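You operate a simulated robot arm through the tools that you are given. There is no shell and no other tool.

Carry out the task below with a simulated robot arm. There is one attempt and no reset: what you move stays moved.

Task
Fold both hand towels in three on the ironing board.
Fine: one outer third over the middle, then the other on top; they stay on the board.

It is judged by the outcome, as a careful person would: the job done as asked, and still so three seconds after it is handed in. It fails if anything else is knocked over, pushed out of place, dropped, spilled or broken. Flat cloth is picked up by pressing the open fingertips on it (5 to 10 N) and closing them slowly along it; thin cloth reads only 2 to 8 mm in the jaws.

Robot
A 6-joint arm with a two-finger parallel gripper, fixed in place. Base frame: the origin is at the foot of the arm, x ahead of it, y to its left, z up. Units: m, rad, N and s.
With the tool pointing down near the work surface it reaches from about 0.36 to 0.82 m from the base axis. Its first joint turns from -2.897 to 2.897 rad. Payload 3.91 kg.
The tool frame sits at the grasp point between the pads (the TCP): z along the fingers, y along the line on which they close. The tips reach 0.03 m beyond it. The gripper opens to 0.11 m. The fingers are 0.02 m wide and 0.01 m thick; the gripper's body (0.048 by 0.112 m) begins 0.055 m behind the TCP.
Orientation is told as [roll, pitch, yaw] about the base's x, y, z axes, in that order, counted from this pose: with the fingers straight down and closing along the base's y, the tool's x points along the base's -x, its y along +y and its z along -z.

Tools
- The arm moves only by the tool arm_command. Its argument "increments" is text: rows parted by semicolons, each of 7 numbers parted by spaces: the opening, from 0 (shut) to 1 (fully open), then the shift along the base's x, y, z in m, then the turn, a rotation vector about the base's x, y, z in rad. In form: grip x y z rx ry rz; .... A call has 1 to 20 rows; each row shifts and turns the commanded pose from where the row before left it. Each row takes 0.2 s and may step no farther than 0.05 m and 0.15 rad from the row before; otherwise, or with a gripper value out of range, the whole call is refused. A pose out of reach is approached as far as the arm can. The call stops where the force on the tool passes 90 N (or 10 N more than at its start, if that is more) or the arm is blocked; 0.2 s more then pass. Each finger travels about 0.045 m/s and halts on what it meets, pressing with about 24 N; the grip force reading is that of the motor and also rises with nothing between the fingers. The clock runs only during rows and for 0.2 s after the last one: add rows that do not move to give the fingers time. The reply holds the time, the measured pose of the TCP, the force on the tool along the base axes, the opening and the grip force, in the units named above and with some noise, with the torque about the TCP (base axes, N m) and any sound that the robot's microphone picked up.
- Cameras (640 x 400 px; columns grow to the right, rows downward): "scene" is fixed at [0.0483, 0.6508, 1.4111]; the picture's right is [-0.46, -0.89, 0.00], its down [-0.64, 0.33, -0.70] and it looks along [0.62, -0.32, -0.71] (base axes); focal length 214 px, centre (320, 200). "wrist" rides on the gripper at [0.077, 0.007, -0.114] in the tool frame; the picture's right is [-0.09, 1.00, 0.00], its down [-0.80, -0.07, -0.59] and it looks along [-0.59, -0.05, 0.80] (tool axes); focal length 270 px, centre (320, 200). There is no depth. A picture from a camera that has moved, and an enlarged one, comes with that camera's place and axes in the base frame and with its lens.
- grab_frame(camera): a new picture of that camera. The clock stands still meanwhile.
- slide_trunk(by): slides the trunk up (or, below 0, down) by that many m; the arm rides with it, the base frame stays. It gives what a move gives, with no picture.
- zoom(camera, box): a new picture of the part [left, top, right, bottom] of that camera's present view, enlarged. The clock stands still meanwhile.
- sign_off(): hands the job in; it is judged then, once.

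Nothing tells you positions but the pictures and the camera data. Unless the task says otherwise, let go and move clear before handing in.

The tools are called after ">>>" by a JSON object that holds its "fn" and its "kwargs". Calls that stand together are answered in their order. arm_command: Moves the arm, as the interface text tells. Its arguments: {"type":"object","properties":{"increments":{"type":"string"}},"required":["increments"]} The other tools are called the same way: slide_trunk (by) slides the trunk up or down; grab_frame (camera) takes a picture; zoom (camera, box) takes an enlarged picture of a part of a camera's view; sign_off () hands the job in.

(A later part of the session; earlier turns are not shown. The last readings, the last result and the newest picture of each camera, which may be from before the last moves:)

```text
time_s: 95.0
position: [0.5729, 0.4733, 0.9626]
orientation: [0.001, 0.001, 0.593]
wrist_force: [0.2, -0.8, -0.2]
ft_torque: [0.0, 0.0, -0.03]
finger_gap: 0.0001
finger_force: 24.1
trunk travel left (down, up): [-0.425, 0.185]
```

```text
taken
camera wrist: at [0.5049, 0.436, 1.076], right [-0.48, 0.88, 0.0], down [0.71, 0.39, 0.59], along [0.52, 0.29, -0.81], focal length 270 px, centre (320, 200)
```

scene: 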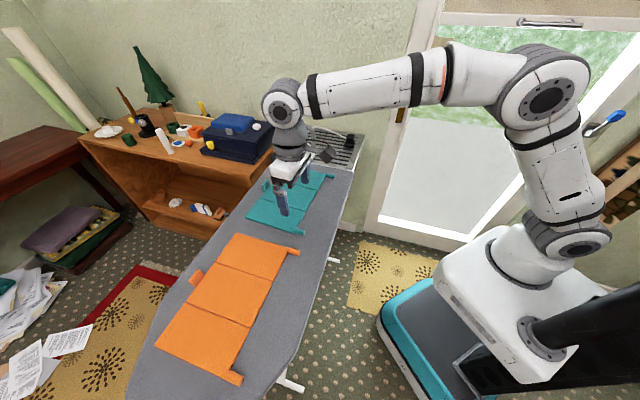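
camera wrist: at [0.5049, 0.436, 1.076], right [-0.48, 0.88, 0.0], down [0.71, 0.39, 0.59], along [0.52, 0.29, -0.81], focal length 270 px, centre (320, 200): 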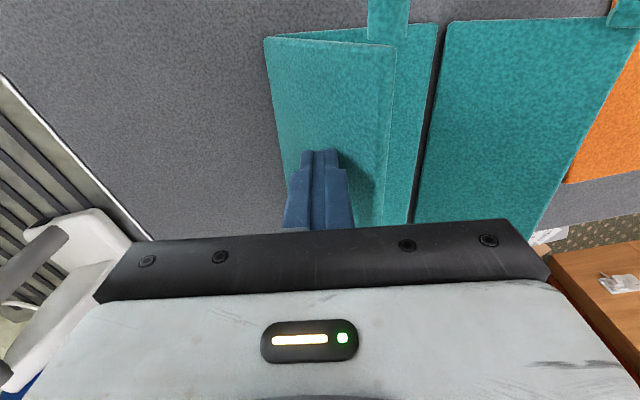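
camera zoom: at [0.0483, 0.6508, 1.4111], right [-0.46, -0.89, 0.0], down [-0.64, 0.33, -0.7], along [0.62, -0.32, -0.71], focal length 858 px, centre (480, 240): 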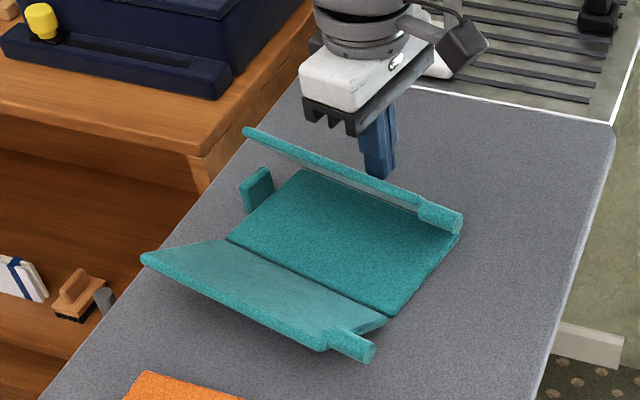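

>>> {"fn": "arm_command", "kwargs": {"increments": "0 -0.0033 0.0045 -0.0045 0 0 0; 0 -0.0033 0.0045 -0.0045 0 0 0; 0 -0.0026 0.0036 -0.0058 0 0 0; 0 -0.0026 0.0036 -0.0058 0 0 0; 0 0 0 0 0 0 0"}}

>>> {"fn": "arm_command", "kwargs": {"increments": "0 -0.0019 0.0026 -0.0067 0 0 0; 0 -0.0019 0.0026 -0.0067 0 0 0; 0 0 0 0 0 0 0"}}

>>> {"fn": "zoom", "kwargs": {"camera": "scene", "box": [200, 140, 360, 240]}}

```text
time_s: 96.2
position: [0.5605, 0.4889, 0.9414]
orientation: [-0.001, 0.002, 0.592]
wrist_force: [0.1, 0.0, 0.0]
ft_torque: [0.01, 0.01, -0.02]
finger_gap: 0.0002
finger_force: 23.9
trunk travel left (down, up): [-0.425, 0.185]
```

```text
time_s: 97.0
position: [0.5575, 0.4963, 0.9275]
orientation: [-0.001, 0.002, 0.591]
wrist_force: [-0.1, -1.1, -0.4]
ft_torque: [-0.03, 0.0, -0.03]
finger_gap: 0.0001
finger_force: 24.1
trunk travel left (down, up): [-0.425, 0.185]
```

```text
4.00 times, centred on (280, 190) of scene
camera zoom: at [0.0483, 0.6508, 1.4111], right [-0.46, -0.89, 0.0], down [-0.64, 0.33, -0.7], along [0.62, -0.32, -0.71], focal length 858 px, centre (480, 240)
```

zoom: 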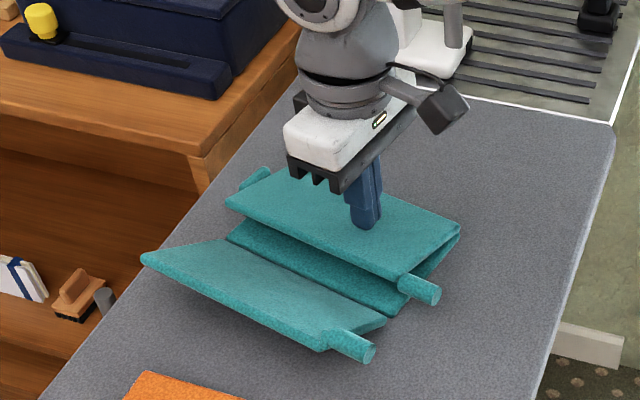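

>>> {"fn": "arm_command", "kwargs": {"increments": "0 -0.0019 0.0026 -0.006 0 0 0; 0 -0.001 0.0015 -0.005 0 0 0; 0 0 0 0 0 0 0"}}

>>> {"fn": "arm_command", "kwargs": {"increments": "0 0 0 -0.003 0 0 0; 0 0 0 0 0 0 0"}}

>>> {"fn": "zoom", "kwargs": {"camera": "scene", "box": [200, 140, 360, 240]}}

```text
time_s: 97.8
position: [0.5553, 0.5, 0.9172]
orientation: [0.0, 0.002, 0.592]
wrist_force: [-0.3, 0.4, -0.2]
ft_torque: [0.02, -0.01, 0.02]
finger_gap: 0.0
finger_force: 24.2
trunk travel left (down, up): [-0.425, 0.185]
```

```text
time_s: 98.4
position: [0.5553, 0.5003, 0.9138]
orientation: [0.001, 0.004, 0.591]
wrist_force: [-0.2, 0.4, 0.4]
ft_torque: [0.01, 0.02, 0.01]
finger_gap: 0.0
finger_force: 24.3
trunk travel left (down, up): [-0.425, 0.185]
```

```text
4.00 times, centred on (280, 190) of scene
camera zoom: at [0.0483, 0.6508, 1.4111], right [-0.46, -0.89, 0.0], down [-0.64, 0.33, -0.7], along [0.62, -0.32, -0.71], focal length 858 px, centre (480, 240)
```

zoom: 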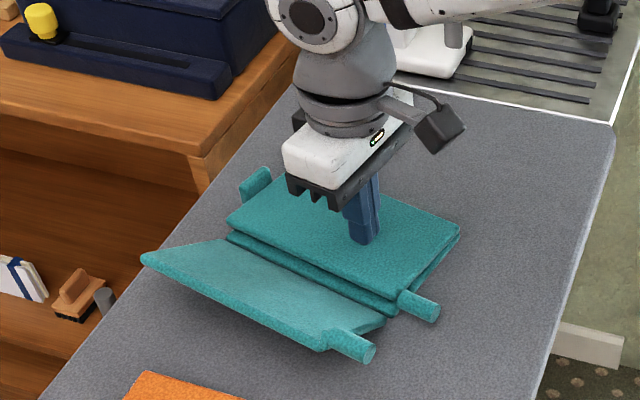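

>>> {"fn": "arm_command", "kwargs": {"increments": "0 0 0 -0.002 0 0 0; 0 0 0 0 0 0 0"}}

>>> {"fn": "arm_command", "kwargs": {"increments": "0 0 0 -0.002 0 0 0; 0 0 0 0 0 0 0"}}

>>> {"fn": "arm_command", "kwargs": {"increments": "0 0 0 -0.002 0 0 0; 0 0 0 0 0 0 0"}}

>>> {"fn": "zoom", "kwargs": {"camera": "scene", "box": [240, 165, 324, 225]}}

```text
time_s: 99.0
position: [0.5548, 0.4993, 0.9108]
orientation: [0.0, 0.001, 0.591]
wrist_force: [0.5, 0.9, 0.0]
ft_torque: [0.04, -0.02, 0.03]
finger_gap: 0.0002
finger_force: 23.9
trunk travel left (down, up): [-0.425, 0.185]
```

```text
time_s: 99.6
position: [0.556, 0.4998, 0.9099]
orientation: [0.0, 0.003, 0.592]
wrist_force: [-0.3, -0.9, -0.5]
ft_torque: [0.01, 0.0, -0.02]
finger_gap: 0.0001
finger_force: 23.9
trunk travel left (down, up): [-0.425, 0.185]
```

```text
time_s: 100.2
position: [0.554, 0.4983, 0.9086]
orientation: [-0.001, 0.002, 0.592]
wrist_force: [0.0, 0.3, 0.1]
ft_torque: [0.0, 0.01, 0.0]
finger_gap: 0.0
finger_force: 24.0
trunk travel left (down, up): [-0.425, 0.185]
```

```text
6.67 times, centred on (282, 195) of scene
camera zoom: at [0.0483, 0.6508, 1.4111], right [-0.46, -0.89, 0.0], down [-0.64, 0.33, -0.7], along [0.62, -0.32, -0.71], focal length 1430 px, centre (573, 233)
```

zoom: 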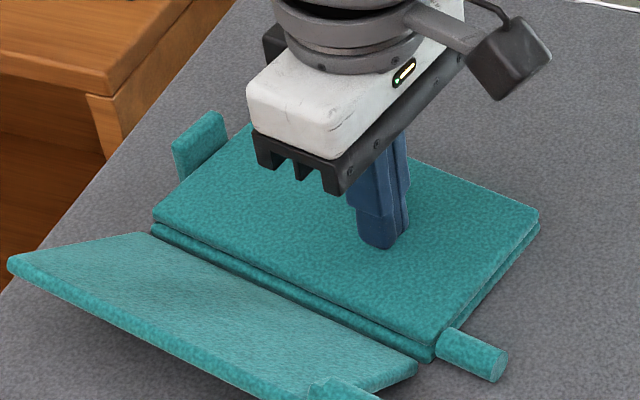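

>>> {"fn": "arm_command", "kwargs": {"increments": "0 0 0 -0.002 0 0 0; 0 0 0 0 0 0 0"}}

>>> {"fn": "arm_command", "kwargs": {"increments": "0 0 0 -0.002 0 0 0; 0 0 0 0 0 0 0"}}

```text
time_s: 100.8
position: [0.5552, 0.4989, 0.9083]
orientation: [0.002, -0.003, 0.593]
wrist_force: [0.6, 1.3, 12.2]
ft_torque: [0.01, 0.03, -0.01]
finger_gap: 0.0001
finger_force: 24.2
trunk travel left (down, up): [-0.425, 0.185]
```

```text
time_s: 101.4
position: [0.5543, 0.498, 0.9077]
orientation: [0.003, -0.005, 0.592]
wrist_force: [4.7, 7.1, 21.9]
ft_torque: [0.19, -0.11, 0.03]
finger_gap: 0.0003
finger_force: 24.0
trunk travel left (down, up): [-0.425, 0.185]
```

The far third is flat on the middle now (stack top ≈0.878). Next is the near third, parked at about 35°, to fold on top.

>>> {"fn": "arm_command", "kwargs": {"increments": "0 0 0 0.04 0 0 0; 0.2 0 0 0.045 0 0 0; 0.4 -0.0437 0.021 0.02 0 0 0; 0.45 -0.0437 0.021 0 0 0 0; 0.45 -0.0437 0.021 0 0 0 0; 0.45 0 0 0 0 0 0; 0.45 0 0 0 0 0 0"}}

>>> {"fn": "grab_frame", "kwargs": {"camera": "wrist"}}

>>> {"fn": "zoom", "kwargs": {"camera": "scene", "box": [200, 140, 360, 240]}}

```text
refused: row 3 steps farther than a row can; nothing moved
```

```text
taken
camera wrist: at [0.4862, 0.4615, 1.0212], right [-0.48, 0.88, 0.0], down [0.7, 0.39, 0.6], along [0.52, 0.29, -0.8], focal length 270 px, centre (320, 200)
```

wrist: 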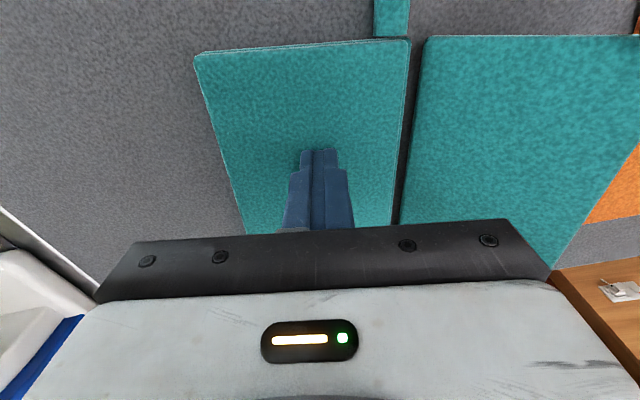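

```text
4.00 times, centred on (280, 190) of scene
camera zoom: at [0.0483, 0.6508, 1.4111], right [-0.46, -0.89, 0.0], down [-0.64, 0.33, -0.7], along [0.62, -0.32, -0.71], focal length 858 px, centre (480, 240)
```

zoom: 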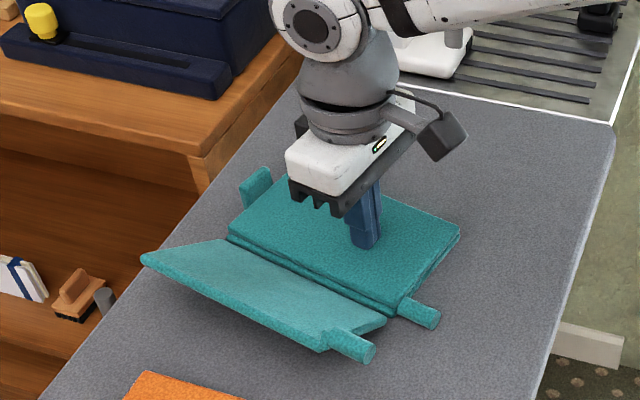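

The far third lies flat. One row of that move was too long, so it was refused; I'll resend it with shorter steps.

>>> {"fn": "arm_command", "kwargs": {"increments": "0 0 0 0.04 0 0 0; 0.2 0 0 0.045 0 0 0; 0.4 -0.0327 0.0157 0.02 0 0 0; 0.45 -0.0327 0.0157 0 0 0 0; 0.45 -0.0327 0.0157 0 0 0 0; 0.45 -0.0327 0.0157 0 0 0 0; 0.45 0 0 0 0 0 0; 0.45 0 0 0 0 0 0"}}

>>> {"fn": "grab_frame", "kwargs": {"camera": "wrist"}}

>>> {"fn": "zoom", "kwargs": {"camera": "scene", "box": [200, 140, 360, 240]}}

```text
time_s: 103.2
position: [0.4237, 0.5603, 1.0085]
orientation: [0.0, 0.001, 0.592]
wrist_force: [0.5, 0.4, 0.9]
ft_torque: [-0.02, -0.01, 0.04]
finger_gap: 0.0495
finger_force: 0.1
trunk travel left (down, up): [-0.425, 0.185]
```

```text
taken
camera wrist: at [0.3558, 0.5234, 1.1229], right [-0.48, 0.88, 0.0], down [0.71, 0.39, 0.59], along [0.52, 0.29, -0.81], focal length 270 px, centre (320, 200)
```

wrist: 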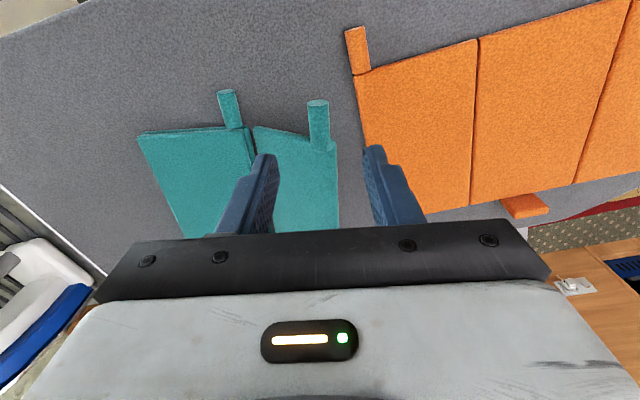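

```text
4.00 times, centred on (280, 190) of scene
camera zoom: at [0.0483, 0.6508, 1.4111], right [-0.46, -0.89, 0.0], down [-0.64, 0.33, -0.7], along [0.62, -0.32, -0.71], focal length 858 px, centre (480, 240)
```

zoom: 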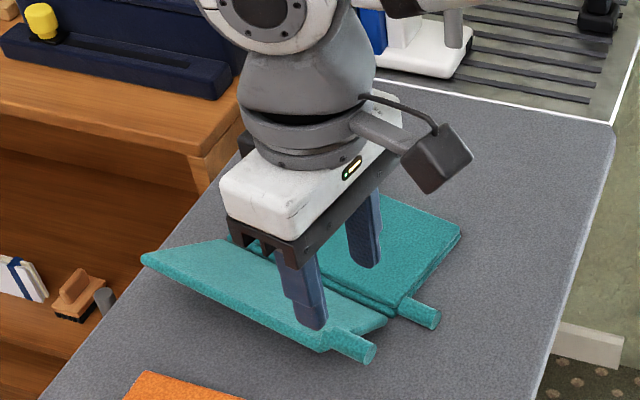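

>>> {"fn": "arm_command", "kwargs": {"increments": "0.45 -0.0017 -0.001 -0.025 0 0 0; 0.45 0 0 -0.025 0 0 0; 0.45 0 0 -0.012 0 0 0; 0.45 0 0 0 0 0 0"}}

>>> {"fn": "zoom", "kwargs": {"camera": "wrist", "box": [200, 80, 440, 230]}}

>>> {"fn": "zoom", "kwargs": {"camera": "scene", "box": [260, 190, 330, 240]}}

```text
time_s: 104.2
position: [0.4212, 0.5618, 0.9459]
orientation: [0.0, 0.002, 0.592]
wrist_force: [-0.4, 0.2, 0.5]
ft_torque: [0.02, 0.02, -0.01]
finger_gap: 0.0498
finger_force: 0.1
trunk travel left (down, up): [-0.425, 0.185]
```

```text
2.67 times, centred on (320, 155) of wrist
camera zoom: at [0.3533, 0.5242, 1.0601], right [-0.48, 0.88, 0.0], down [0.7, 0.39, 0.59], along [0.52, 0.29, -0.8], focal length 721 px, centre (320, 320)
```

zoom: 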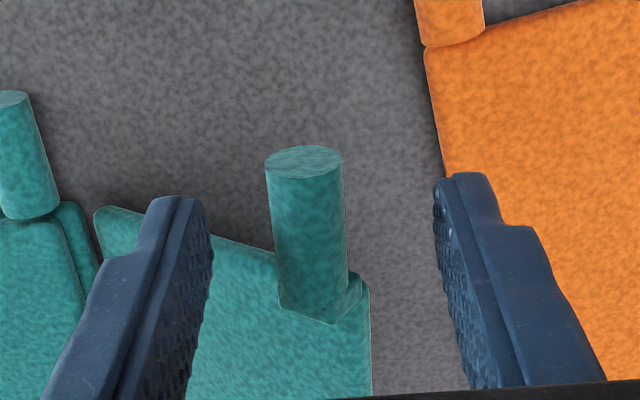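

```text
8.00 times, centred on (295, 215) of scene
camera zoom: at [0.0483, 0.6508, 1.4111], right [-0.46, -0.89, 0.0], down [-0.64, 0.33, -0.7], along [0.62, -0.32, -0.71], focal length 1716 px, centre (520, 80)
```

zoom: 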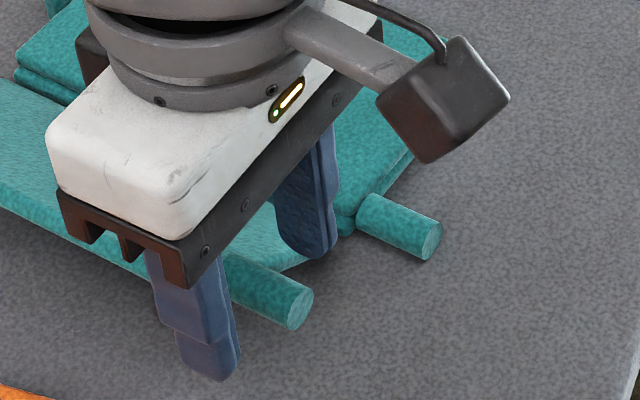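

>>> {"fn": "arm_command", "kwargs": {"increments": "0.45 0.0015 -0.0025 -0.009 0 0 0; 0.25 0 0 0 0 0 0; 0.2 0 0 0 0 0 0; 0.2 0 0 0 0 0 0"}}

>>> {"fn": "arm_command", "kwargs": {"increments": "0.136 0 0 0 0 0 0; 0.136 0 0 0 0 0 0; 0.136 0 0 0 0 0 0"}}

>>> {"fn": "zoom", "kwargs": {"camera": "wrist", "box": [200, 80, 440, 230]}}

```text
time_s: 105.2
position: [0.4232, 0.5584, 0.9369]
orientation: [0.0, 0.003, 0.593]
wrist_force: [0.2, -0.3, 0.5]
ft_torque: [0.02, 0.04, -0.01]
finger_gap: 0.0221
finger_force: 0.1
trunk travel left (down, up): [-0.425, 0.185]
```

```text
time_s: 106.0
position: [0.4241, 0.5588, 0.9366]
orientation: [0.0, 0.001, 0.592]
wrist_force: [-1.2, -0.4, -0.4]
ft_torque: [-0.02, -0.04, -0.15]
finger_gap: 0.0162
finger_force: 9.0
trunk travel left (down, up): [-0.425, 0.185]
```

```text
2.67 times, centred on (320, 155) of wrist
camera zoom: at [0.356, 0.5214, 1.0508], right [-0.48, 0.88, 0.0], down [0.7, 0.39, 0.59], along [0.52, 0.29, -0.81], focal length 721 px, centre (320, 320)
```

zoom: 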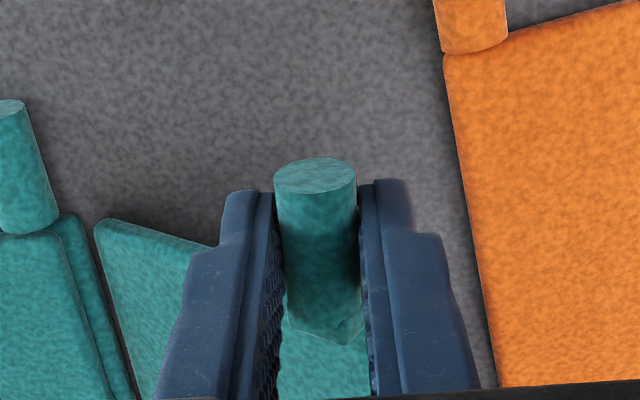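

Gripped. I'm swinging the near third up and over, rotating the gripper with it.

>>> {"fn": "arm_command", "kwargs": {"increments": "0.136 0.0063 -0.0088 0.0095 0.1237 0.0831 0; 0.136 0.007 -0.0097 0.0077 0.1237 0.0831 0; 0.136 0.0077 -0.0106 0.0059 0.1237 0.0831 0; 0.136 0.0081 -0.0112 0.0039 0.1237 0.0831 0; 0.136 0 0 0 0 0 0"}}

>>> {"fn": "zoom", "kwargs": {"camera": "scene", "box": [200, 140, 360, 240]}}

>>> {"fn": "zoom", "kwargs": {"camera": "wrist", "box": [100, 80, 460, 305]}}

```text
time_s: 107.2
position: [0.4538, 0.5179, 0.9653]
orientation: [0.599, 0.0, 0.593]
wrist_force: [0.2, -0.1, 0.7]
ft_torque: [0.05, 0.01, -0.03]
finger_gap: 0.0162
finger_force: 0.5
trunk travel left (down, up): [-0.425, 0.185]
```

```text
4.00 times, centred on (280, 190) of scene
camera zoom: at [0.0483, 0.6508, 1.4111], right [-0.46, -0.89, 0.0], down [-0.64, 0.33, -0.7], along [0.62, -0.32, -0.71], focal length 858 px, centre (480, 240)
```

zoom: 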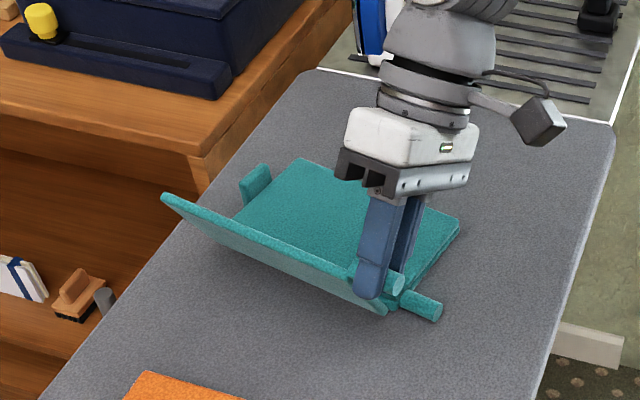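

```text
1.78 times, centred on (280, 192) of wrist
camera zoom: at [0.4223, 0.4261, 1.0627], right [-0.39, 0.73, 0.56], down [0.88, 0.12, 0.45], along [0.26, 0.67, -0.69], focal length 480 px, centre (391, 213)
```

zoom: 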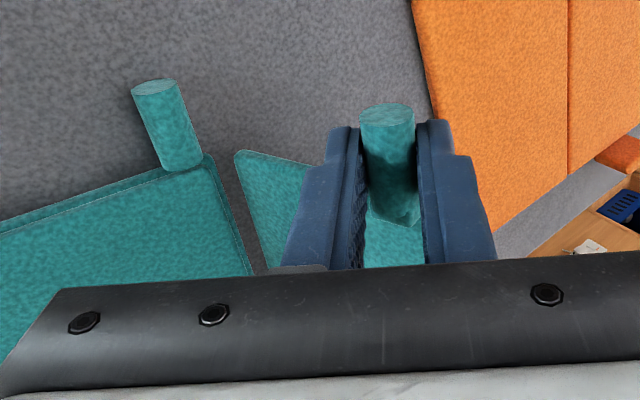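

>>> {"fn": "arm_command", "kwargs": {"increments": "0.135 0.0083 -0.0115 0.0022 0.1237 0.0831 0; 0.135 0.0084 -0.0117 0.0001 0.1237 0.0831 0; 0.135 0 0 0 0 0 0"}}

>>> {"fn": "arm_command", "kwargs": {"increments": "0.136 0.0082 -0.0114 -0.0015 0.1237 0.0831 0; 0.136 0.008 -0.011 -0.0035 0.1237 0.0831 0; 0.136 0 0 0 0 0 0"}}

>>> {"fn": "zoom", "kwargs": {"camera": "scene", "box": [200, 140, 360, 240]}}

>>> {"fn": "zoom", "kwargs": {"camera": "wrist", "box": [100, 80, 460, 305]}}

```text
time_s: 108.0
position: [0.47, 0.4947, 0.9689]
orientation: [0.897, 0.001, 0.593]
wrist_force: [0.7, 2.0, 2.3]
ft_torque: [0.06, 0.0, -0.02]
finger_gap: 0.0163
finger_force: 1.4
trunk travel left (down, up): [-0.425, 0.185]
```

```text
time_s: 108.8
position: [0.4846, 0.4705, 0.9644]
orientation: [1.196, -0.002, 0.592]
wrist_force: [-0.3, -2.0, 9.4]
ft_torque: [0.18, 0.06, -0.06]
finger_gap: 0.0198
finger_force: 4.8
trunk travel left (down, up): [-0.425, 0.185]
```

```text
4.00 times, centred on (280, 190) of scene
camera zoom: at [0.0483, 0.6508, 1.4111], right [-0.46, -0.89, 0.0], down [-0.64, 0.33, -0.7], along [0.62, -0.32, -0.71], focal length 858 px, centre (480, 240)
```

zoom: 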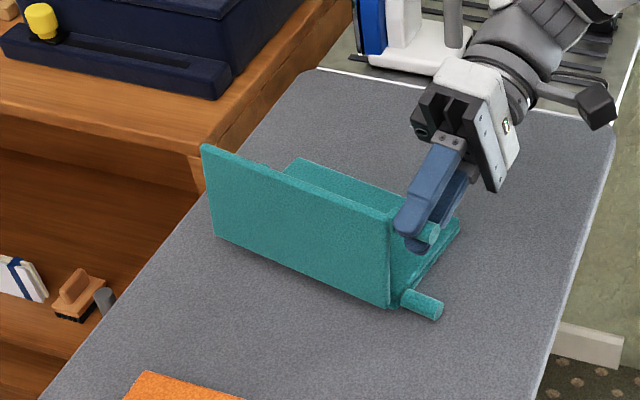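

```text
1.78 times, centred on (280, 192) of wrist
camera zoom: at [0.4784, 0.3419, 1.0104], right [-0.13, 0.35, 0.93], down [0.99, -0.03, 0.15], along [0.09, 0.94, -0.34], focal length 480 px, centre (391, 213)
```

zoom: 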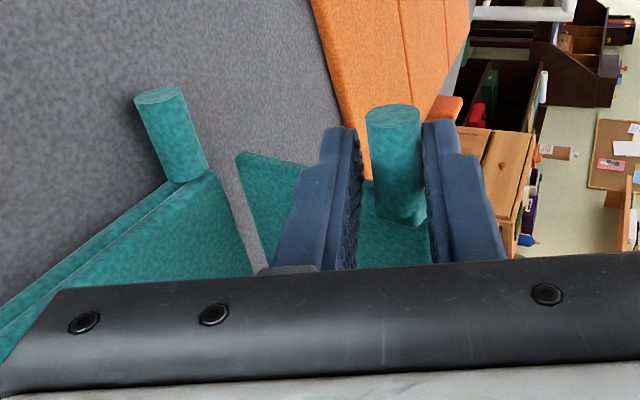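

The near flap is about vertical, just past it. I'll release, back out sideways, and turn upright.

>>> {"fn": "arm_command", "kwargs": {"increments": "0.2 0 0 0.004 0 0 0; 0.3 0 0 0.002 0 0 0; 0.3 -0.0249 -0.0167 0 0 0 0; 0.3 -0.0249 -0.0167 0 0 0 0; 0.3 -0.01 -0.006 0.03 0 0 0; 0.2 0 0 0.03 -0.1237 -0.0831 0; 0.1 0 0 0.01 -0.1237 -0.0831 0; 0 0 0 0 -0.1237 -0.0831 0; 0 0 0 0 -0.1237 -0.0831 0; 0 0 0 0 -0.1237 -0.0831 0; 0 0 0 0 -0.1237 -0.0831 0; 0 0 0 0 -0.1237 -0.0831 0; 0 0 0 0 -0.1237 -0.0831 0; 0 0 0 0 0 0 0"}}

>>> {"fn": "zoom", "kwargs": {"camera": "scene", "box": [200, 140, 360, 240]}}

>>> {"fn": "grab_frame", "kwargs": {"camera": "wrist"}}

```text
time_s: 111.8
position: [0.4273, 0.4338, 1.0386]
orientation: [-0.001, 0.002, 0.591]
wrist_force: [0.1, -0.2, -0.1]
ft_torque: [0.01, 0.01, 0.03]
finger_gap: 0.0001
finger_force: 23.9
trunk travel left (down, up): [-0.425, 0.185]
```

```text
4.00 times, centred on (280, 190) of scene
camera zoom: at [0.0483, 0.6508, 1.4111], right [-0.46, -0.89, 0.0], down [-0.64, 0.33, -0.7], along [0.62, -0.32, -0.71], focal length 858 px, centre (480, 240)
```

zoom: 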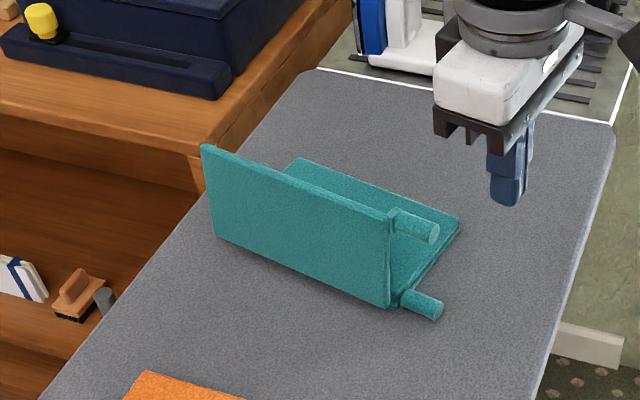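

```text
taken
camera wrist: at [0.358, 0.3966, 1.1522], right [-0.48, 0.88, 0.0], down [0.7, 0.39, 0.59], along [0.52, 0.29, -0.8], focal length 270 px, centre (320, 200)
```

wrist: 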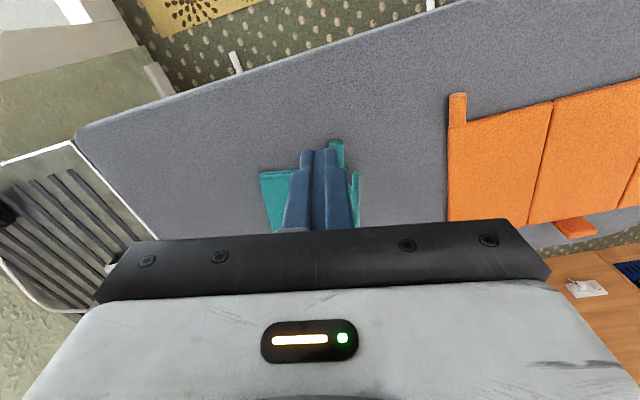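

The near flap stands just past vertical. I'll go around to its outer side and push it down on top.

>>> {"fn": "arm_command", "kwargs": {"increments": "0 0.0189 0.0354 -0.0046 0 0 0; 0 0.0189 0.0354 -0.0046 0 0 0; 0 0.0189 0.0354 -0.0046 0 0 0; 0 0.0189 0.0354 -0.0046 0 0 0; 0 0 0 0 0 0 0"}}

>>> {"fn": "grab_frame", "kwargs": {"camera": "wrist"}}

>>> {"fn": "zoom", "kwargs": {"camera": "scene", "box": [200, 140, 360, 240]}}

```text
time_s: 113.0
position: [0.505, 0.5722, 1.0201]
orientation: [-0.001, 0.002, 0.591]
wrist_force: [0.5, -0.3, 0.1]
ft_torque: [-0.01, 0.0, -0.01]
finger_gap: 0.0
finger_force: 24.4
trunk travel left (down, up): [-0.425, 0.185]
```

```text
taken
camera wrist: at [0.4369, 0.535, 1.1342], right [-0.48, 0.88, 0.0], down [0.71, 0.39, 0.59], along [0.52, 0.29, -0.81], focal length 270 px, centre (320, 200)
```

wrist: 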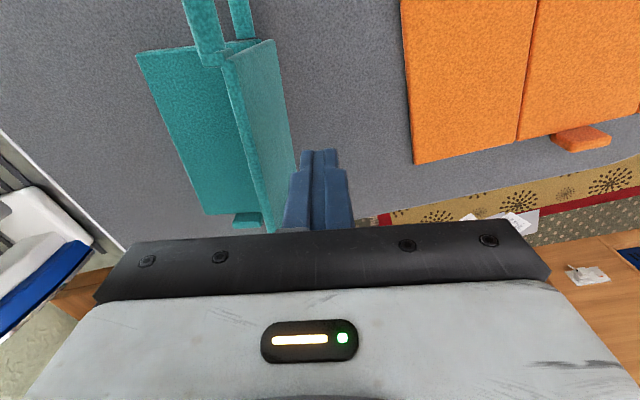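

```text
4.00 times, centred on (280, 190) of scene
camera zoom: at [0.0483, 0.6508, 1.4111], right [-0.46, -0.89, 0.0], down [-0.64, 0.33, -0.7], along [0.62, -0.32, -0.71], focal length 858 px, centre (480, 240)
```

zoom: 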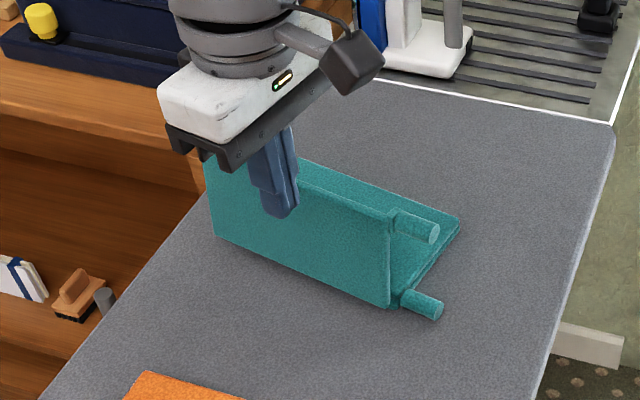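

>>> {"fn": "arm_command", "kwargs": {"increments": "0 -0.003 0.004 -0.025 0 0 0; 0 0 0 -0.025 0 0 0; 0 0.007 -0.0097 0 0 0 0; 0 0.007 -0.0097 0 0 0 0; 0 0.006 -0.0083 0 0 0 0; 0 0.0043 -0.006 0 0 0 0; 0 0.0043 -0.006 0 0 0 0; 0 0.0043 -0.006 0 0 0 0; 0 0 0 0 0 0 0"}}

>>> {"fn": "zoom", "kwargs": {"camera": "scene", "box": [200, 140, 360, 240]}}

>>> {"fn": "grab_frame", "kwargs": {"camera": "wrist"}}

```text
time_s: 115.0
position: [0.5325, 0.5321, 0.9683]
orientation: [-0.001, 0.001, 0.593]
wrist_force: [1.0, -0.1, 0.8]
ft_torque: [-0.04, -0.01, 0.03]
finger_gap: 0.0003
finger_force: 24.3
trunk travel left (down, up): [-0.425, 0.185]
```

```text
4.00 times, centred on (280, 190) of scene
camera zoom: at [0.0483, 0.6508, 1.4111], right [-0.46, -0.89, 0.0], down [-0.64, 0.33, -0.7], along [0.62, -0.32, -0.71], focal length 858 px, centre (480, 240)
```

zoom: 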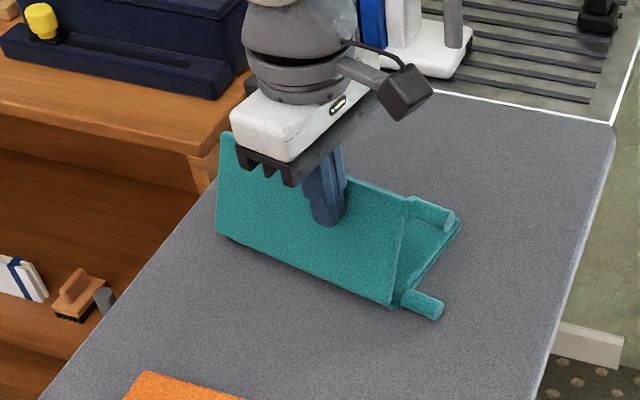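

```text
taken
camera wrist: at [0.4648, 0.4954, 1.0836], right [-0.48, 0.88, 0.0], down [0.7, 0.39, 0.59], along [0.52, 0.29, -0.8], focal length 270 px, centre (320, 200)
```

wrist: 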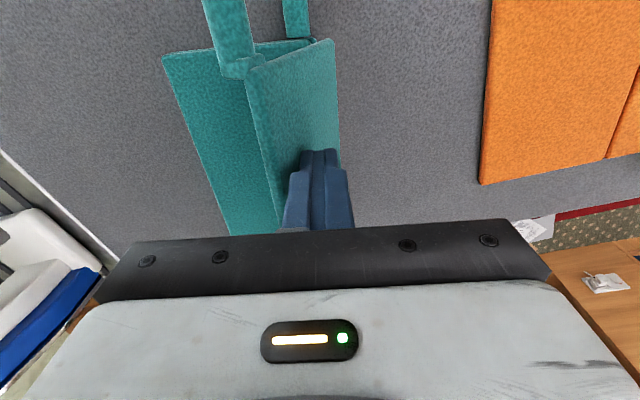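

>>> {"fn": "arm_command", "kwargs": {"increments": "0 0.0036 -0.005 -0.001 0 0 0; 0 0.0036 -0.005 -0.0035 0 0 0; 0 0.0034 -0.0048 -0.0035 0 0 0; 0 0.003 -0.0042 -0.0047 0 0 0; 0 0.003 -0.004 -0.0047 0 0 0; 0 0 0 0 0 0 0"}}

>>> {"fn": "arm_command", "kwargs": {"increments": "0 0.0024 -0.0033 -0.0054 0 0 0; 0 0.0024 -0.0033 -0.0054 0 0 0; 0 0.0017 -0.0024 -0.0061 0 0 0; 0 0.0017 -0.0024 -0.0061 0 0 0; 0 0 0 0 0 0 0"}}

>>> {"fn": "zoom", "kwargs": {"camera": "scene", "box": [200, 140, 360, 240]}}

>>> {"fn": "grab_frame", "kwargs": {"camera": "wrist"}}

```text
time_s: 116.4
position: [0.5484, 0.5098, 0.9525]
orientation: [0.0, 0.001, 0.591]
wrist_force: [0.0, -0.5, -0.1]
ft_torque: [-0.03, -0.01, -0.01]
finger_gap: 0.0001
finger_force: 24.2
trunk travel left (down, up): [-0.425, 0.185]
```

```text
time_s: 117.6
position: [0.5566, 0.4987, 0.9294]
orientation: [0.001, 0.002, 0.591]
wrist_force: [-0.1, 0.0, -0.8]
ft_torque: [0.03, 0.03, 0.0]
finger_gap: 0.0002
finger_force: 24.5
trunk travel left (down, up): [-0.425, 0.185]
```

```text
4.00 times, centred on (280, 190) of scene
camera zoom: at [0.0483, 0.6508, 1.4111], right [-0.46, -0.89, 0.0], down [-0.64, 0.33, -0.7], along [0.62, -0.32, -0.71], focal length 858 px, centre (480, 240)
```

zoom: 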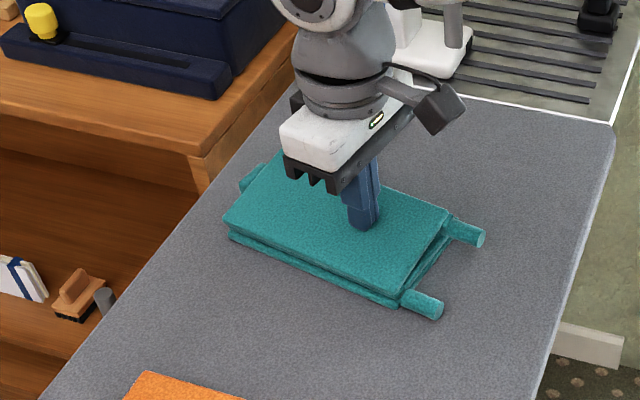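

```text
taken
camera wrist: at [0.4887, 0.4612, 1.0428], right [-0.48, 0.88, 0.0], down [0.7, 0.39, 0.59], along [0.52, 0.29, -0.8], focal length 270 px, centre (320, 200)
```

wrist: 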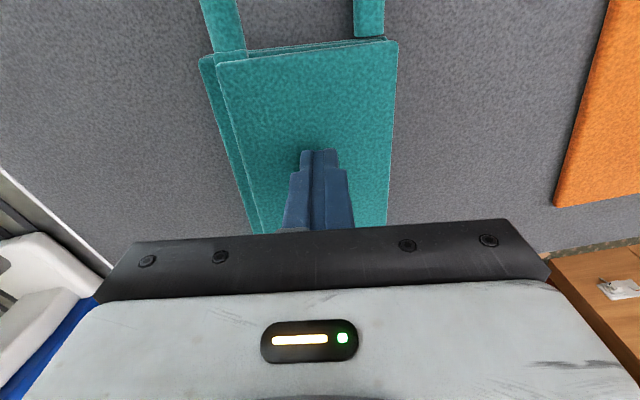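

Excellent — nearly flat. I'll press gently until the stack makes contact.

>>> {"fn": "arm_command", "kwargs": {"increments": "0 0.0015 -0.002 -0.004 0 0 0; 0 0 0 -0.003 0 0 0; 0 0 0 0 0 0 0"}}

>>> {"fn": "arm_command", "kwargs": {"increments": "0 0 0 -0.002 0 0 0; 0 0 0 0 0 0 0"}}

>>> {"fn": "arm_command", "kwargs": {"increments": "0 0 0 -0.002 0 0 0; 0 0 0 0 0 0 0"}}

>>> {"fn": "zoom", "kwargs": {"camera": "scene", "box": [240, 165, 324, 225]}}

```text
time_s: 118.4
position: [0.5573, 0.4958, 0.9227]
orientation: [0.0, 0.0, 0.593]
wrist_force: [-1.0, 0.4, 0.2]
ft_torque: [0.0, 0.01, -0.02]
finger_gap: 0.0
finger_force: 23.9
trunk travel left (down, up): [-0.425, 0.185]
```

```text
time_s: 119.0
position: [0.5574, 0.4969, 0.9208]
orientation: [0.001, 0.003, 0.592]
wrist_force: [-0.9, 1.0, 0.0]
ft_torque: [0.0, 0.0, 0.04]
finger_gap: 0.0001
finger_force: 23.8
trunk travel left (down, up): [-0.425, 0.185]
```

```text
time_s: 119.6
position: [0.5566, 0.4971, 0.9193]
orientation: [0.001, 0.0, 0.592]
wrist_force: [1.5, 0.3, 1.8]
ft_torque: [0.02, -0.03, -0.01]
finger_gap: 0.0001
finger_force: 24.0
trunk travel left (down, up): [-0.425, 0.185]
```

```text
6.67 times, centred on (282, 195) of scene
camera zoom: at [0.0483, 0.6508, 1.4111], right [-0.46, -0.89, 0.0], down [-0.64, 0.33, -0.7], along [0.62, -0.32, -0.71], focal length 1430 px, centre (573, 233)
```

zoom: 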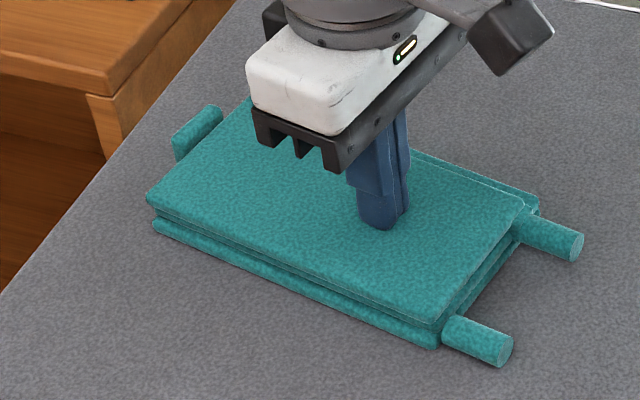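

>>> {"fn": "arm_command", "kwargs": {"increments": "0 0 0 -0.0015 0 0 0; 0 0 0 0 0 0 0"}}

>>> {"fn": "arm_command", "kwargs": {"increments": "0 0 0 0.04 0 0 0; 0 0 0 0.04 0 0 0; 0 -0.04 -0.02 0.02 0 0 0; 0 -0.04 -0.02 0 0 0 0; 0 0 0 0 0 0 0"}}

>>> {"fn": "grab_frame", "kwargs": {"camera": "scene"}}

>>> {"fn": "grab_frame", "kwargs": {"camera": "wrist"}}

```text
time_s: 120.2
position: [0.5578, 0.4971, 0.919]
orientation: [0.002, 0.0, 0.591]
wrist_force: [2.5, 0.3, 13.0]
ft_torque: [0.0, -0.07, 0.0]
finger_gap: 0.0001
finger_force: 24.0
trunk travel left (down, up): [-0.425, 0.185]
```

```text
time_s: 121.4
position: [0.4783, 0.4564, 1.0174]
orientation: [0.0, 0.001, 0.591]
wrist_force: [-0.3, 0.0, -0.1]
ft_torque: [0.0, 0.01, 0.0]
finger_gap: 0.0002
finger_force: 23.9
trunk travel left (down, up): [-0.425, 0.185]
```

```text
taken
```

scene: 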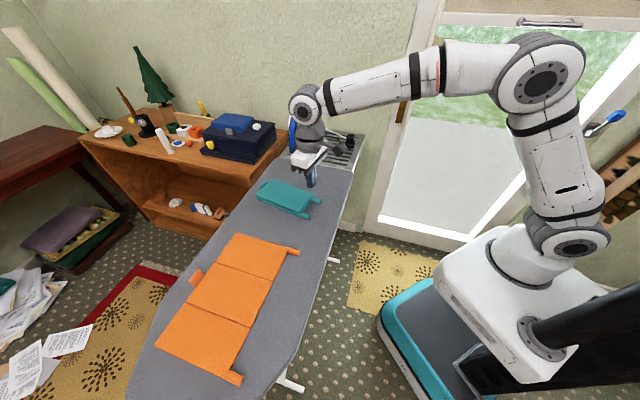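

```text
taken
camera wrist: at [0.4114, 0.4195, 1.1306], right [-0.48, 0.88, 0.0], down [0.71, 0.39, 0.59], along [0.52, 0.29, -0.81], focal length 270 px, centre (320, 200)
```

wrist: 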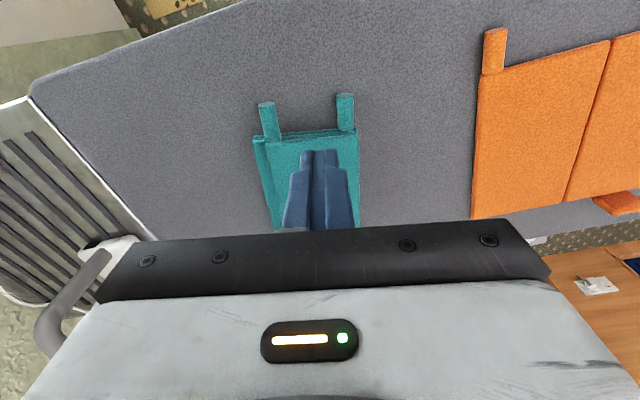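

Teal is folded in three, neat and flat. Next is the orange towel, in the same order: far third first, near third on top. It's further out, so I'll raise the trunk a little for reach, then approach its far tab.

>>> {"fn": "slide_trunk", "kwargs": {"by": 0.1}}

>>> {"fn": "arm_command", "kwargs": {"increments": "0.2 -0.02 0.02 -0.03 0 0 0.149; 0.4 -0.022 0.022 -0.03 0 0 0; 0.45 -0.022 0.022 -0.03 0 0 0; 0.45 -0.022 0.022 0 0 0 0; 0.45 -0.02 0.02 0 0 0 0; 0.45 0 0 0 0 0 0"}}

>>> {"fn": "grab_frame", "kwargs": {"camera": "wrist"}}

>>> {"fn": "grab_frame", "kwargs": {"camera": "scene"}}

```text
time_s: 122.7
position: [0.4794, 0.4573, 1.1165]
orientation: [-0.001, 0.001, 0.592]
wrist_force: [0.1, -0.1, -0.3]
ft_torque: [0.01, -0.01, 0.04]
finger_gap: 0.0
finger_force: 24.0
trunk travel left (down, up): [-0.525, 0.085]
```

```text
time_s: 124.1
position: [0.3753, 0.5629, 1.0253]
orientation: [0.001, 0.002, 0.74]
wrist_force: [0.3, 0.1, -1.1]
ft_torque: [0.02, 0.01, 0.02]
finger_gap: 0.0491
finger_force: 0.0
trunk travel left (down, up): [-0.525, 0.085]
```

```text
taken
camera wrist: at [0.3152, 0.5171, 1.14], right [-0.61, 0.79, 0.0], down [0.64, 0.49, 0.59], along [0.47, 0.36, -0.8], focal length 270 px, centre (320, 200)
```

wrist: 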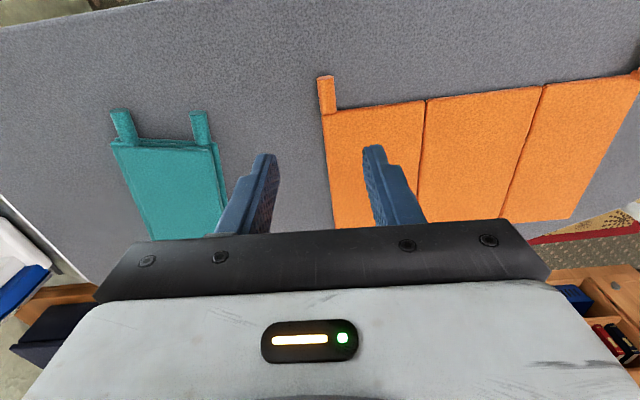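

```text
taken
```

scene: 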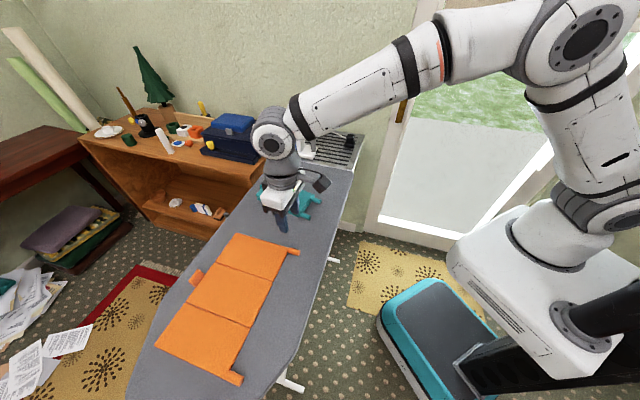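

>>> {"fn": "zoom", "kwargs": {"camera": "scene", "box": [200, 350, 270, 400]}}

>>> {"fn": "zoom", "kwargs": {"camera": "scene", "box": [255, 230, 325, 280]}}

>>> {"fn": "zoom", "kwargs": {"camera": "wrist", "box": [400, 40, 640, 200]}}

```text
8.00 times, centred on (235, 375) of scene
camera zoom: at [0.0483, 0.6508, 1.4111], right [-0.46, -0.89, 0.0], down [-0.64, 0.33, -0.7], along [0.62, -0.32, -0.71], focal length 1716 px, centre (1000, -1200)
```

zoom: 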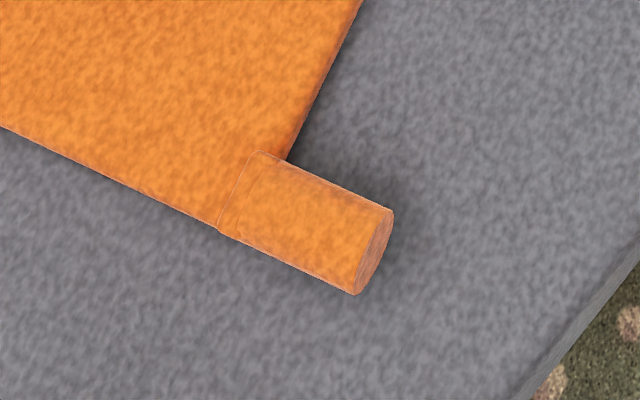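

```text
8.00 times, centred on (290, 255) of scene
camera zoom: at [0.0483, 0.6508, 1.4111], right [-0.46, -0.89, 0.0], down [-0.64, 0.33, -0.7], along [0.62, -0.32, -0.71], focal length 1716 px, centre (560, -240)
```

zoom: 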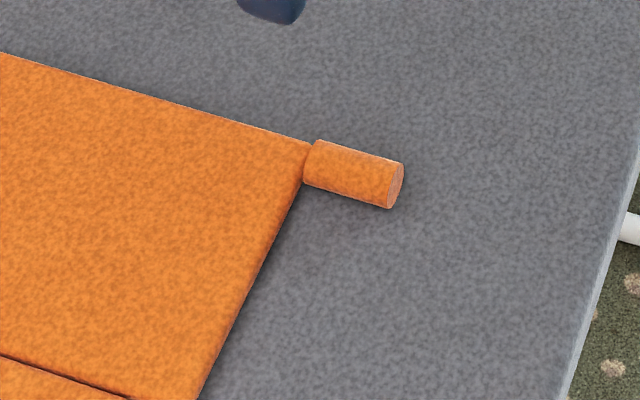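

```text
2.50 times, centred on (520, 120) of wrist
camera zoom: at [0.3152, 0.5171, 1.14], right [-0.61, 0.79, 0.0], down [0.64, 0.49, 0.59], along [0.47, 0.36, -0.8], focal length 676 px, centre (-180, 400)
```

zoom: 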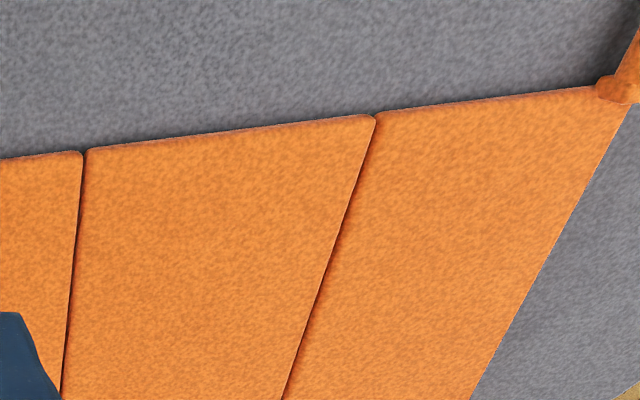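

Orange has the same construction: the near tab has the raised root, so it's the top layer. I'll align over the far orange tab at (0.366, 0.567) and descend.

>>> {"fn": "arm_command", "kwargs": {"increments": "0.45 -0.0105 0.0025 -0.035 0 0 0.045; 0.45 0 0 -0.04 0 0 0; 0.45 0 0 -0.035 0 0 0; 0.45 0 0 0 0 0 0"}}

>>> {"fn": "zoom", "kwargs": {"camera": "wrist", "box": [200, 80, 440, 230]}}

>>> {"fn": "zoom", "kwargs": {"camera": "scene", "box": [255, 220, 325, 270]}}

```text
time_s: 125.1
position: [0.3659, 0.5661, 0.9193]
orientation: [0.0, 0.002, 0.786]
wrist_force: [0.4, -0.3, 0.2]
ft_torque: [0.01, -0.01, 0.02]
finger_gap: 0.0494
finger_force: 0.0
trunk travel left (down, up): [-0.525, 0.085]
```

```text
2.67 times, centred on (320, 155) of wrist
camera zoom: at [0.3064, 0.5168, 1.0317], right [-0.64, 0.77, 0.0], down [0.62, 0.52, 0.59], along [0.45, 0.38, -0.81], focal length 721 px, centre (320, 320)
```

zoom: 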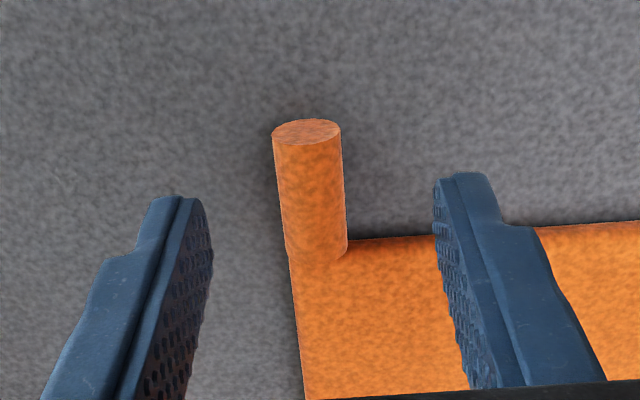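

```text
8.00 times, centred on (290, 245) of scene
camera zoom: at [0.0483, 0.6508, 1.4111], right [-0.46, -0.89, 0.0], down [-0.64, 0.33, -0.7], along [0.62, -0.32, -0.71], focal length 1716 px, centre (560, -160)
```

zoom: 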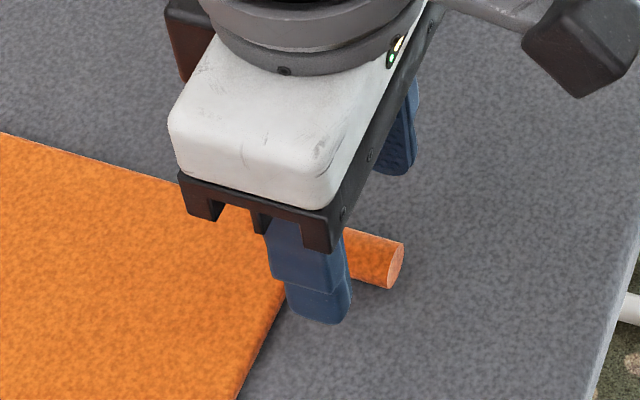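

>>> {"fn": "arm_command", "kwargs": {"increments": "0.45 -0.0017 -0.0053 -0.012 0 0 0; 0.45 0 0 -0.011 0 0 0; 0.25 0 0 0 0 0 0; 0.2 0 0 0 0 0 0; 0.2 0 0 0 0 0 0"}}

>>> {"fn": "arm_command", "kwargs": {"increments": "0.136 0 0 0 0 0 0; 0.136 0 0 0 0 0 0; 0.136 0 0 0 0 0 0"}}

>>> {"fn": "zoom", "kwargs": {"camera": "wrist", "box": [200, 80, 440, 230]}}

```text
time_s: 126.3
position: [0.364, 0.5599, 0.8942]
orientation: [0.0, 0.001, 0.786]
wrist_force: [0.2, -0.2, -0.3]
ft_torque: [0.02, 0.01, 0.01]
finger_gap: 0.0222
finger_force: 0.1
trunk travel left (down, up): [-0.525, 0.085]
```

```text
time_s: 127.1
position: [0.3622, 0.5597, 0.8947]
orientation: [0.001, 0.002, 0.786]
wrist_force: [0.6, -0.1, 0.2]
ft_torque: [0.0, 0.02, -0.01]
finger_gap: 0.0162
finger_force: 4.4
trunk travel left (down, up): [-0.525, 0.085]
```

```text
2.67 times, centred on (320, 155) of wrist
camera zoom: at [0.3038, 0.5108, 1.0085], right [-0.64, 0.77, 0.0], down [0.62, 0.52, 0.59], along [0.45, 0.38, -0.8], focal length 721 px, centre (320, 320)
```

zoom: 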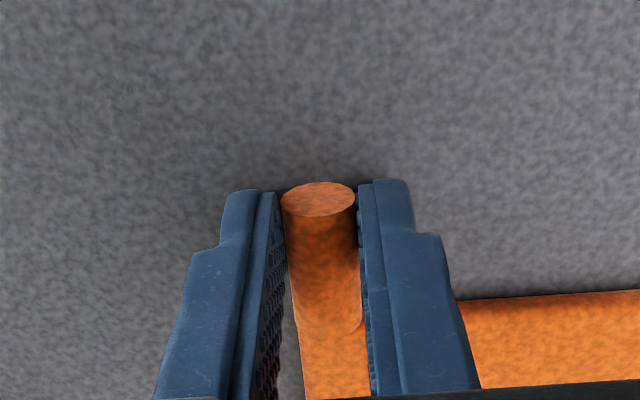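

Gripped. I'll lift the far third to about 35°, rotating in step with it.

>>> {"fn": "arm_command", "kwargs": {"increments": "0.134 0 0 0 0 0 0; 0.134 -0.0028 0.0028 0.0135 -0.1054 -0.1054 0; 0.134 -0.0041 0.0041 0.0128 -0.1054 -0.1054 0; 0.134 -0.0054 0.0054 0.0118 -0.1054 -0.1054 0; 0.134 -0.0066 0.0066 0.0105 -0.1054 -0.1054 0; 0.134 0 0 0 0 0 0"}}

>>> {"fn": "zoom", "kwargs": {"camera": "scene", "box": [140, 220, 340, 400]}}

>>> {"fn": "zoom", "kwargs": {"camera": "wrist", "box": [200, 80, 560, 305]}}

```text
time_s: 128.5
position: [0.3428, 0.579, 0.9435]
orientation: [-0.596, 0.003, 0.786]
wrist_force: [-0.2, -0.7, 0.9]
ft_torque: [0.03, -0.03, -0.04]
finger_gap: 0.016
finger_force: 4.2
trunk travel left (down, up): [-0.525, 0.085]
```

```text
2.22 times, centred on (240, 310) of scene
camera zoom: at [0.0483, 0.6508, 1.4111], right [-0.46, -0.89, 0.0], down [-0.64, 0.33, -0.7], along [0.62, -0.32, -0.71], focal length 477 px, centre (498, -44)
```

zoom: 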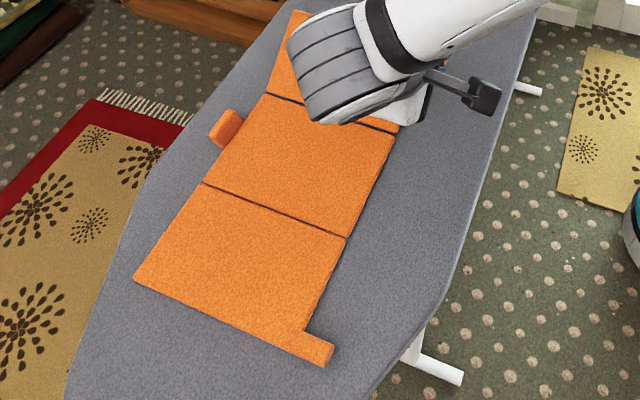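

```text
1.78 times, centred on (380, 192) of wrist
camera zoom: at [0.2388, 0.5737, 1.0339], right [-0.52, 0.64, -0.56], down [0.37, 0.76, 0.53], along [0.77, 0.07, -0.64], focal length 480 px, centre (213, 213)
```

zoom: 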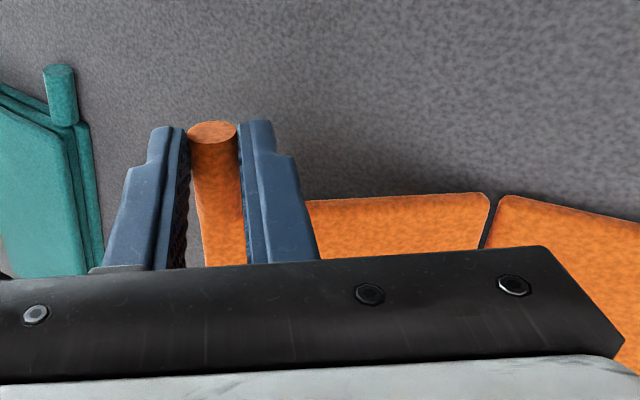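

The flap is up and the rest is undisturbed. I'll open the jaws, swing the gripper back around the tab so it's tilted slightly the other way, and re-grip to gain more rotation range.

>>> {"fn": "arm_command", "kwargs": {"increments": "0.3 0 0 0 0 0 0; 0.4 0 0 0 0 0 0; 0.4 0.0019 -0.0019 0.0004 0.1054 0.1054 0; 0.4 0.0019 -0.0019 0.0004 0.1054 0.1054 0; 0.4 0.0019 -0.0019 0.0004 0.1054 0.1054 0; 0.4 0.0019 -0.0019 0.0004 0.1054 0.1054 0; 0.4 0.0019 -0.0019 0.0004 0.1054 0.1054 0; 0.4 0.0019 -0.0019 0.0004 0.1054 0.1054 0; 0.4 0 0 0 0 0 0"}}

>>> {"fn": "zoom", "kwargs": {"camera": "wrist", "box": [200, 80, 440, 230]}}

>>> {"fn": "zoom", "kwargs": {"camera": "scene", "box": [200, 200, 340, 300]}}

```text
time_s: 130.5
position: [0.3546, 0.5673, 0.9458]
orientation: [0.3, -0.001, 0.787]
wrist_force: [0.1, -0.1, 0.8]
ft_torque: [-0.01, 0.03, -0.01]
finger_gap: 0.0438
finger_force: 0.2
trunk travel left (down, up): [-0.525, 0.085]
```

```text
2.67 times, centred on (320, 155) of wrist
camera zoom: at [0.3193, 0.4934, 1.056], right [-0.61, 0.73, 0.29], down [0.74, 0.4, 0.55], along [0.29, 0.55, -0.78], focal length 721 px, centre (320, 320)
```

zoom: 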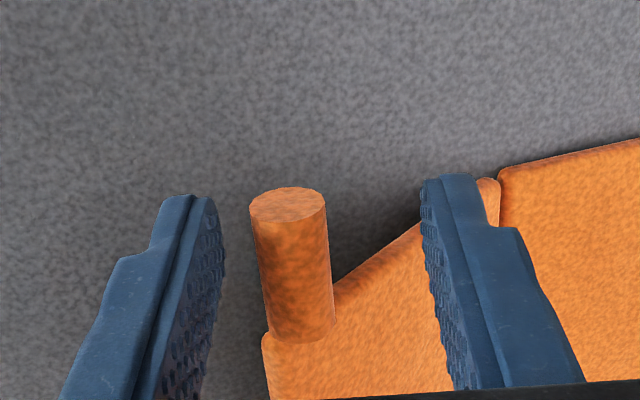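

```text
4.00 times, centred on (270, 250) of scene
camera zoom: at [0.0483, 0.6508, 1.4111], right [-0.46, -0.89, 0.0], down [-0.64, 0.33, -0.7], along [0.62, -0.32, -0.71], focal length 858 px, centre (520, 0)
```

zoom: 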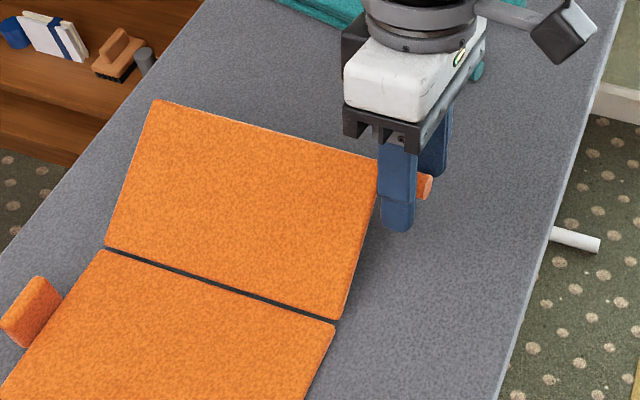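

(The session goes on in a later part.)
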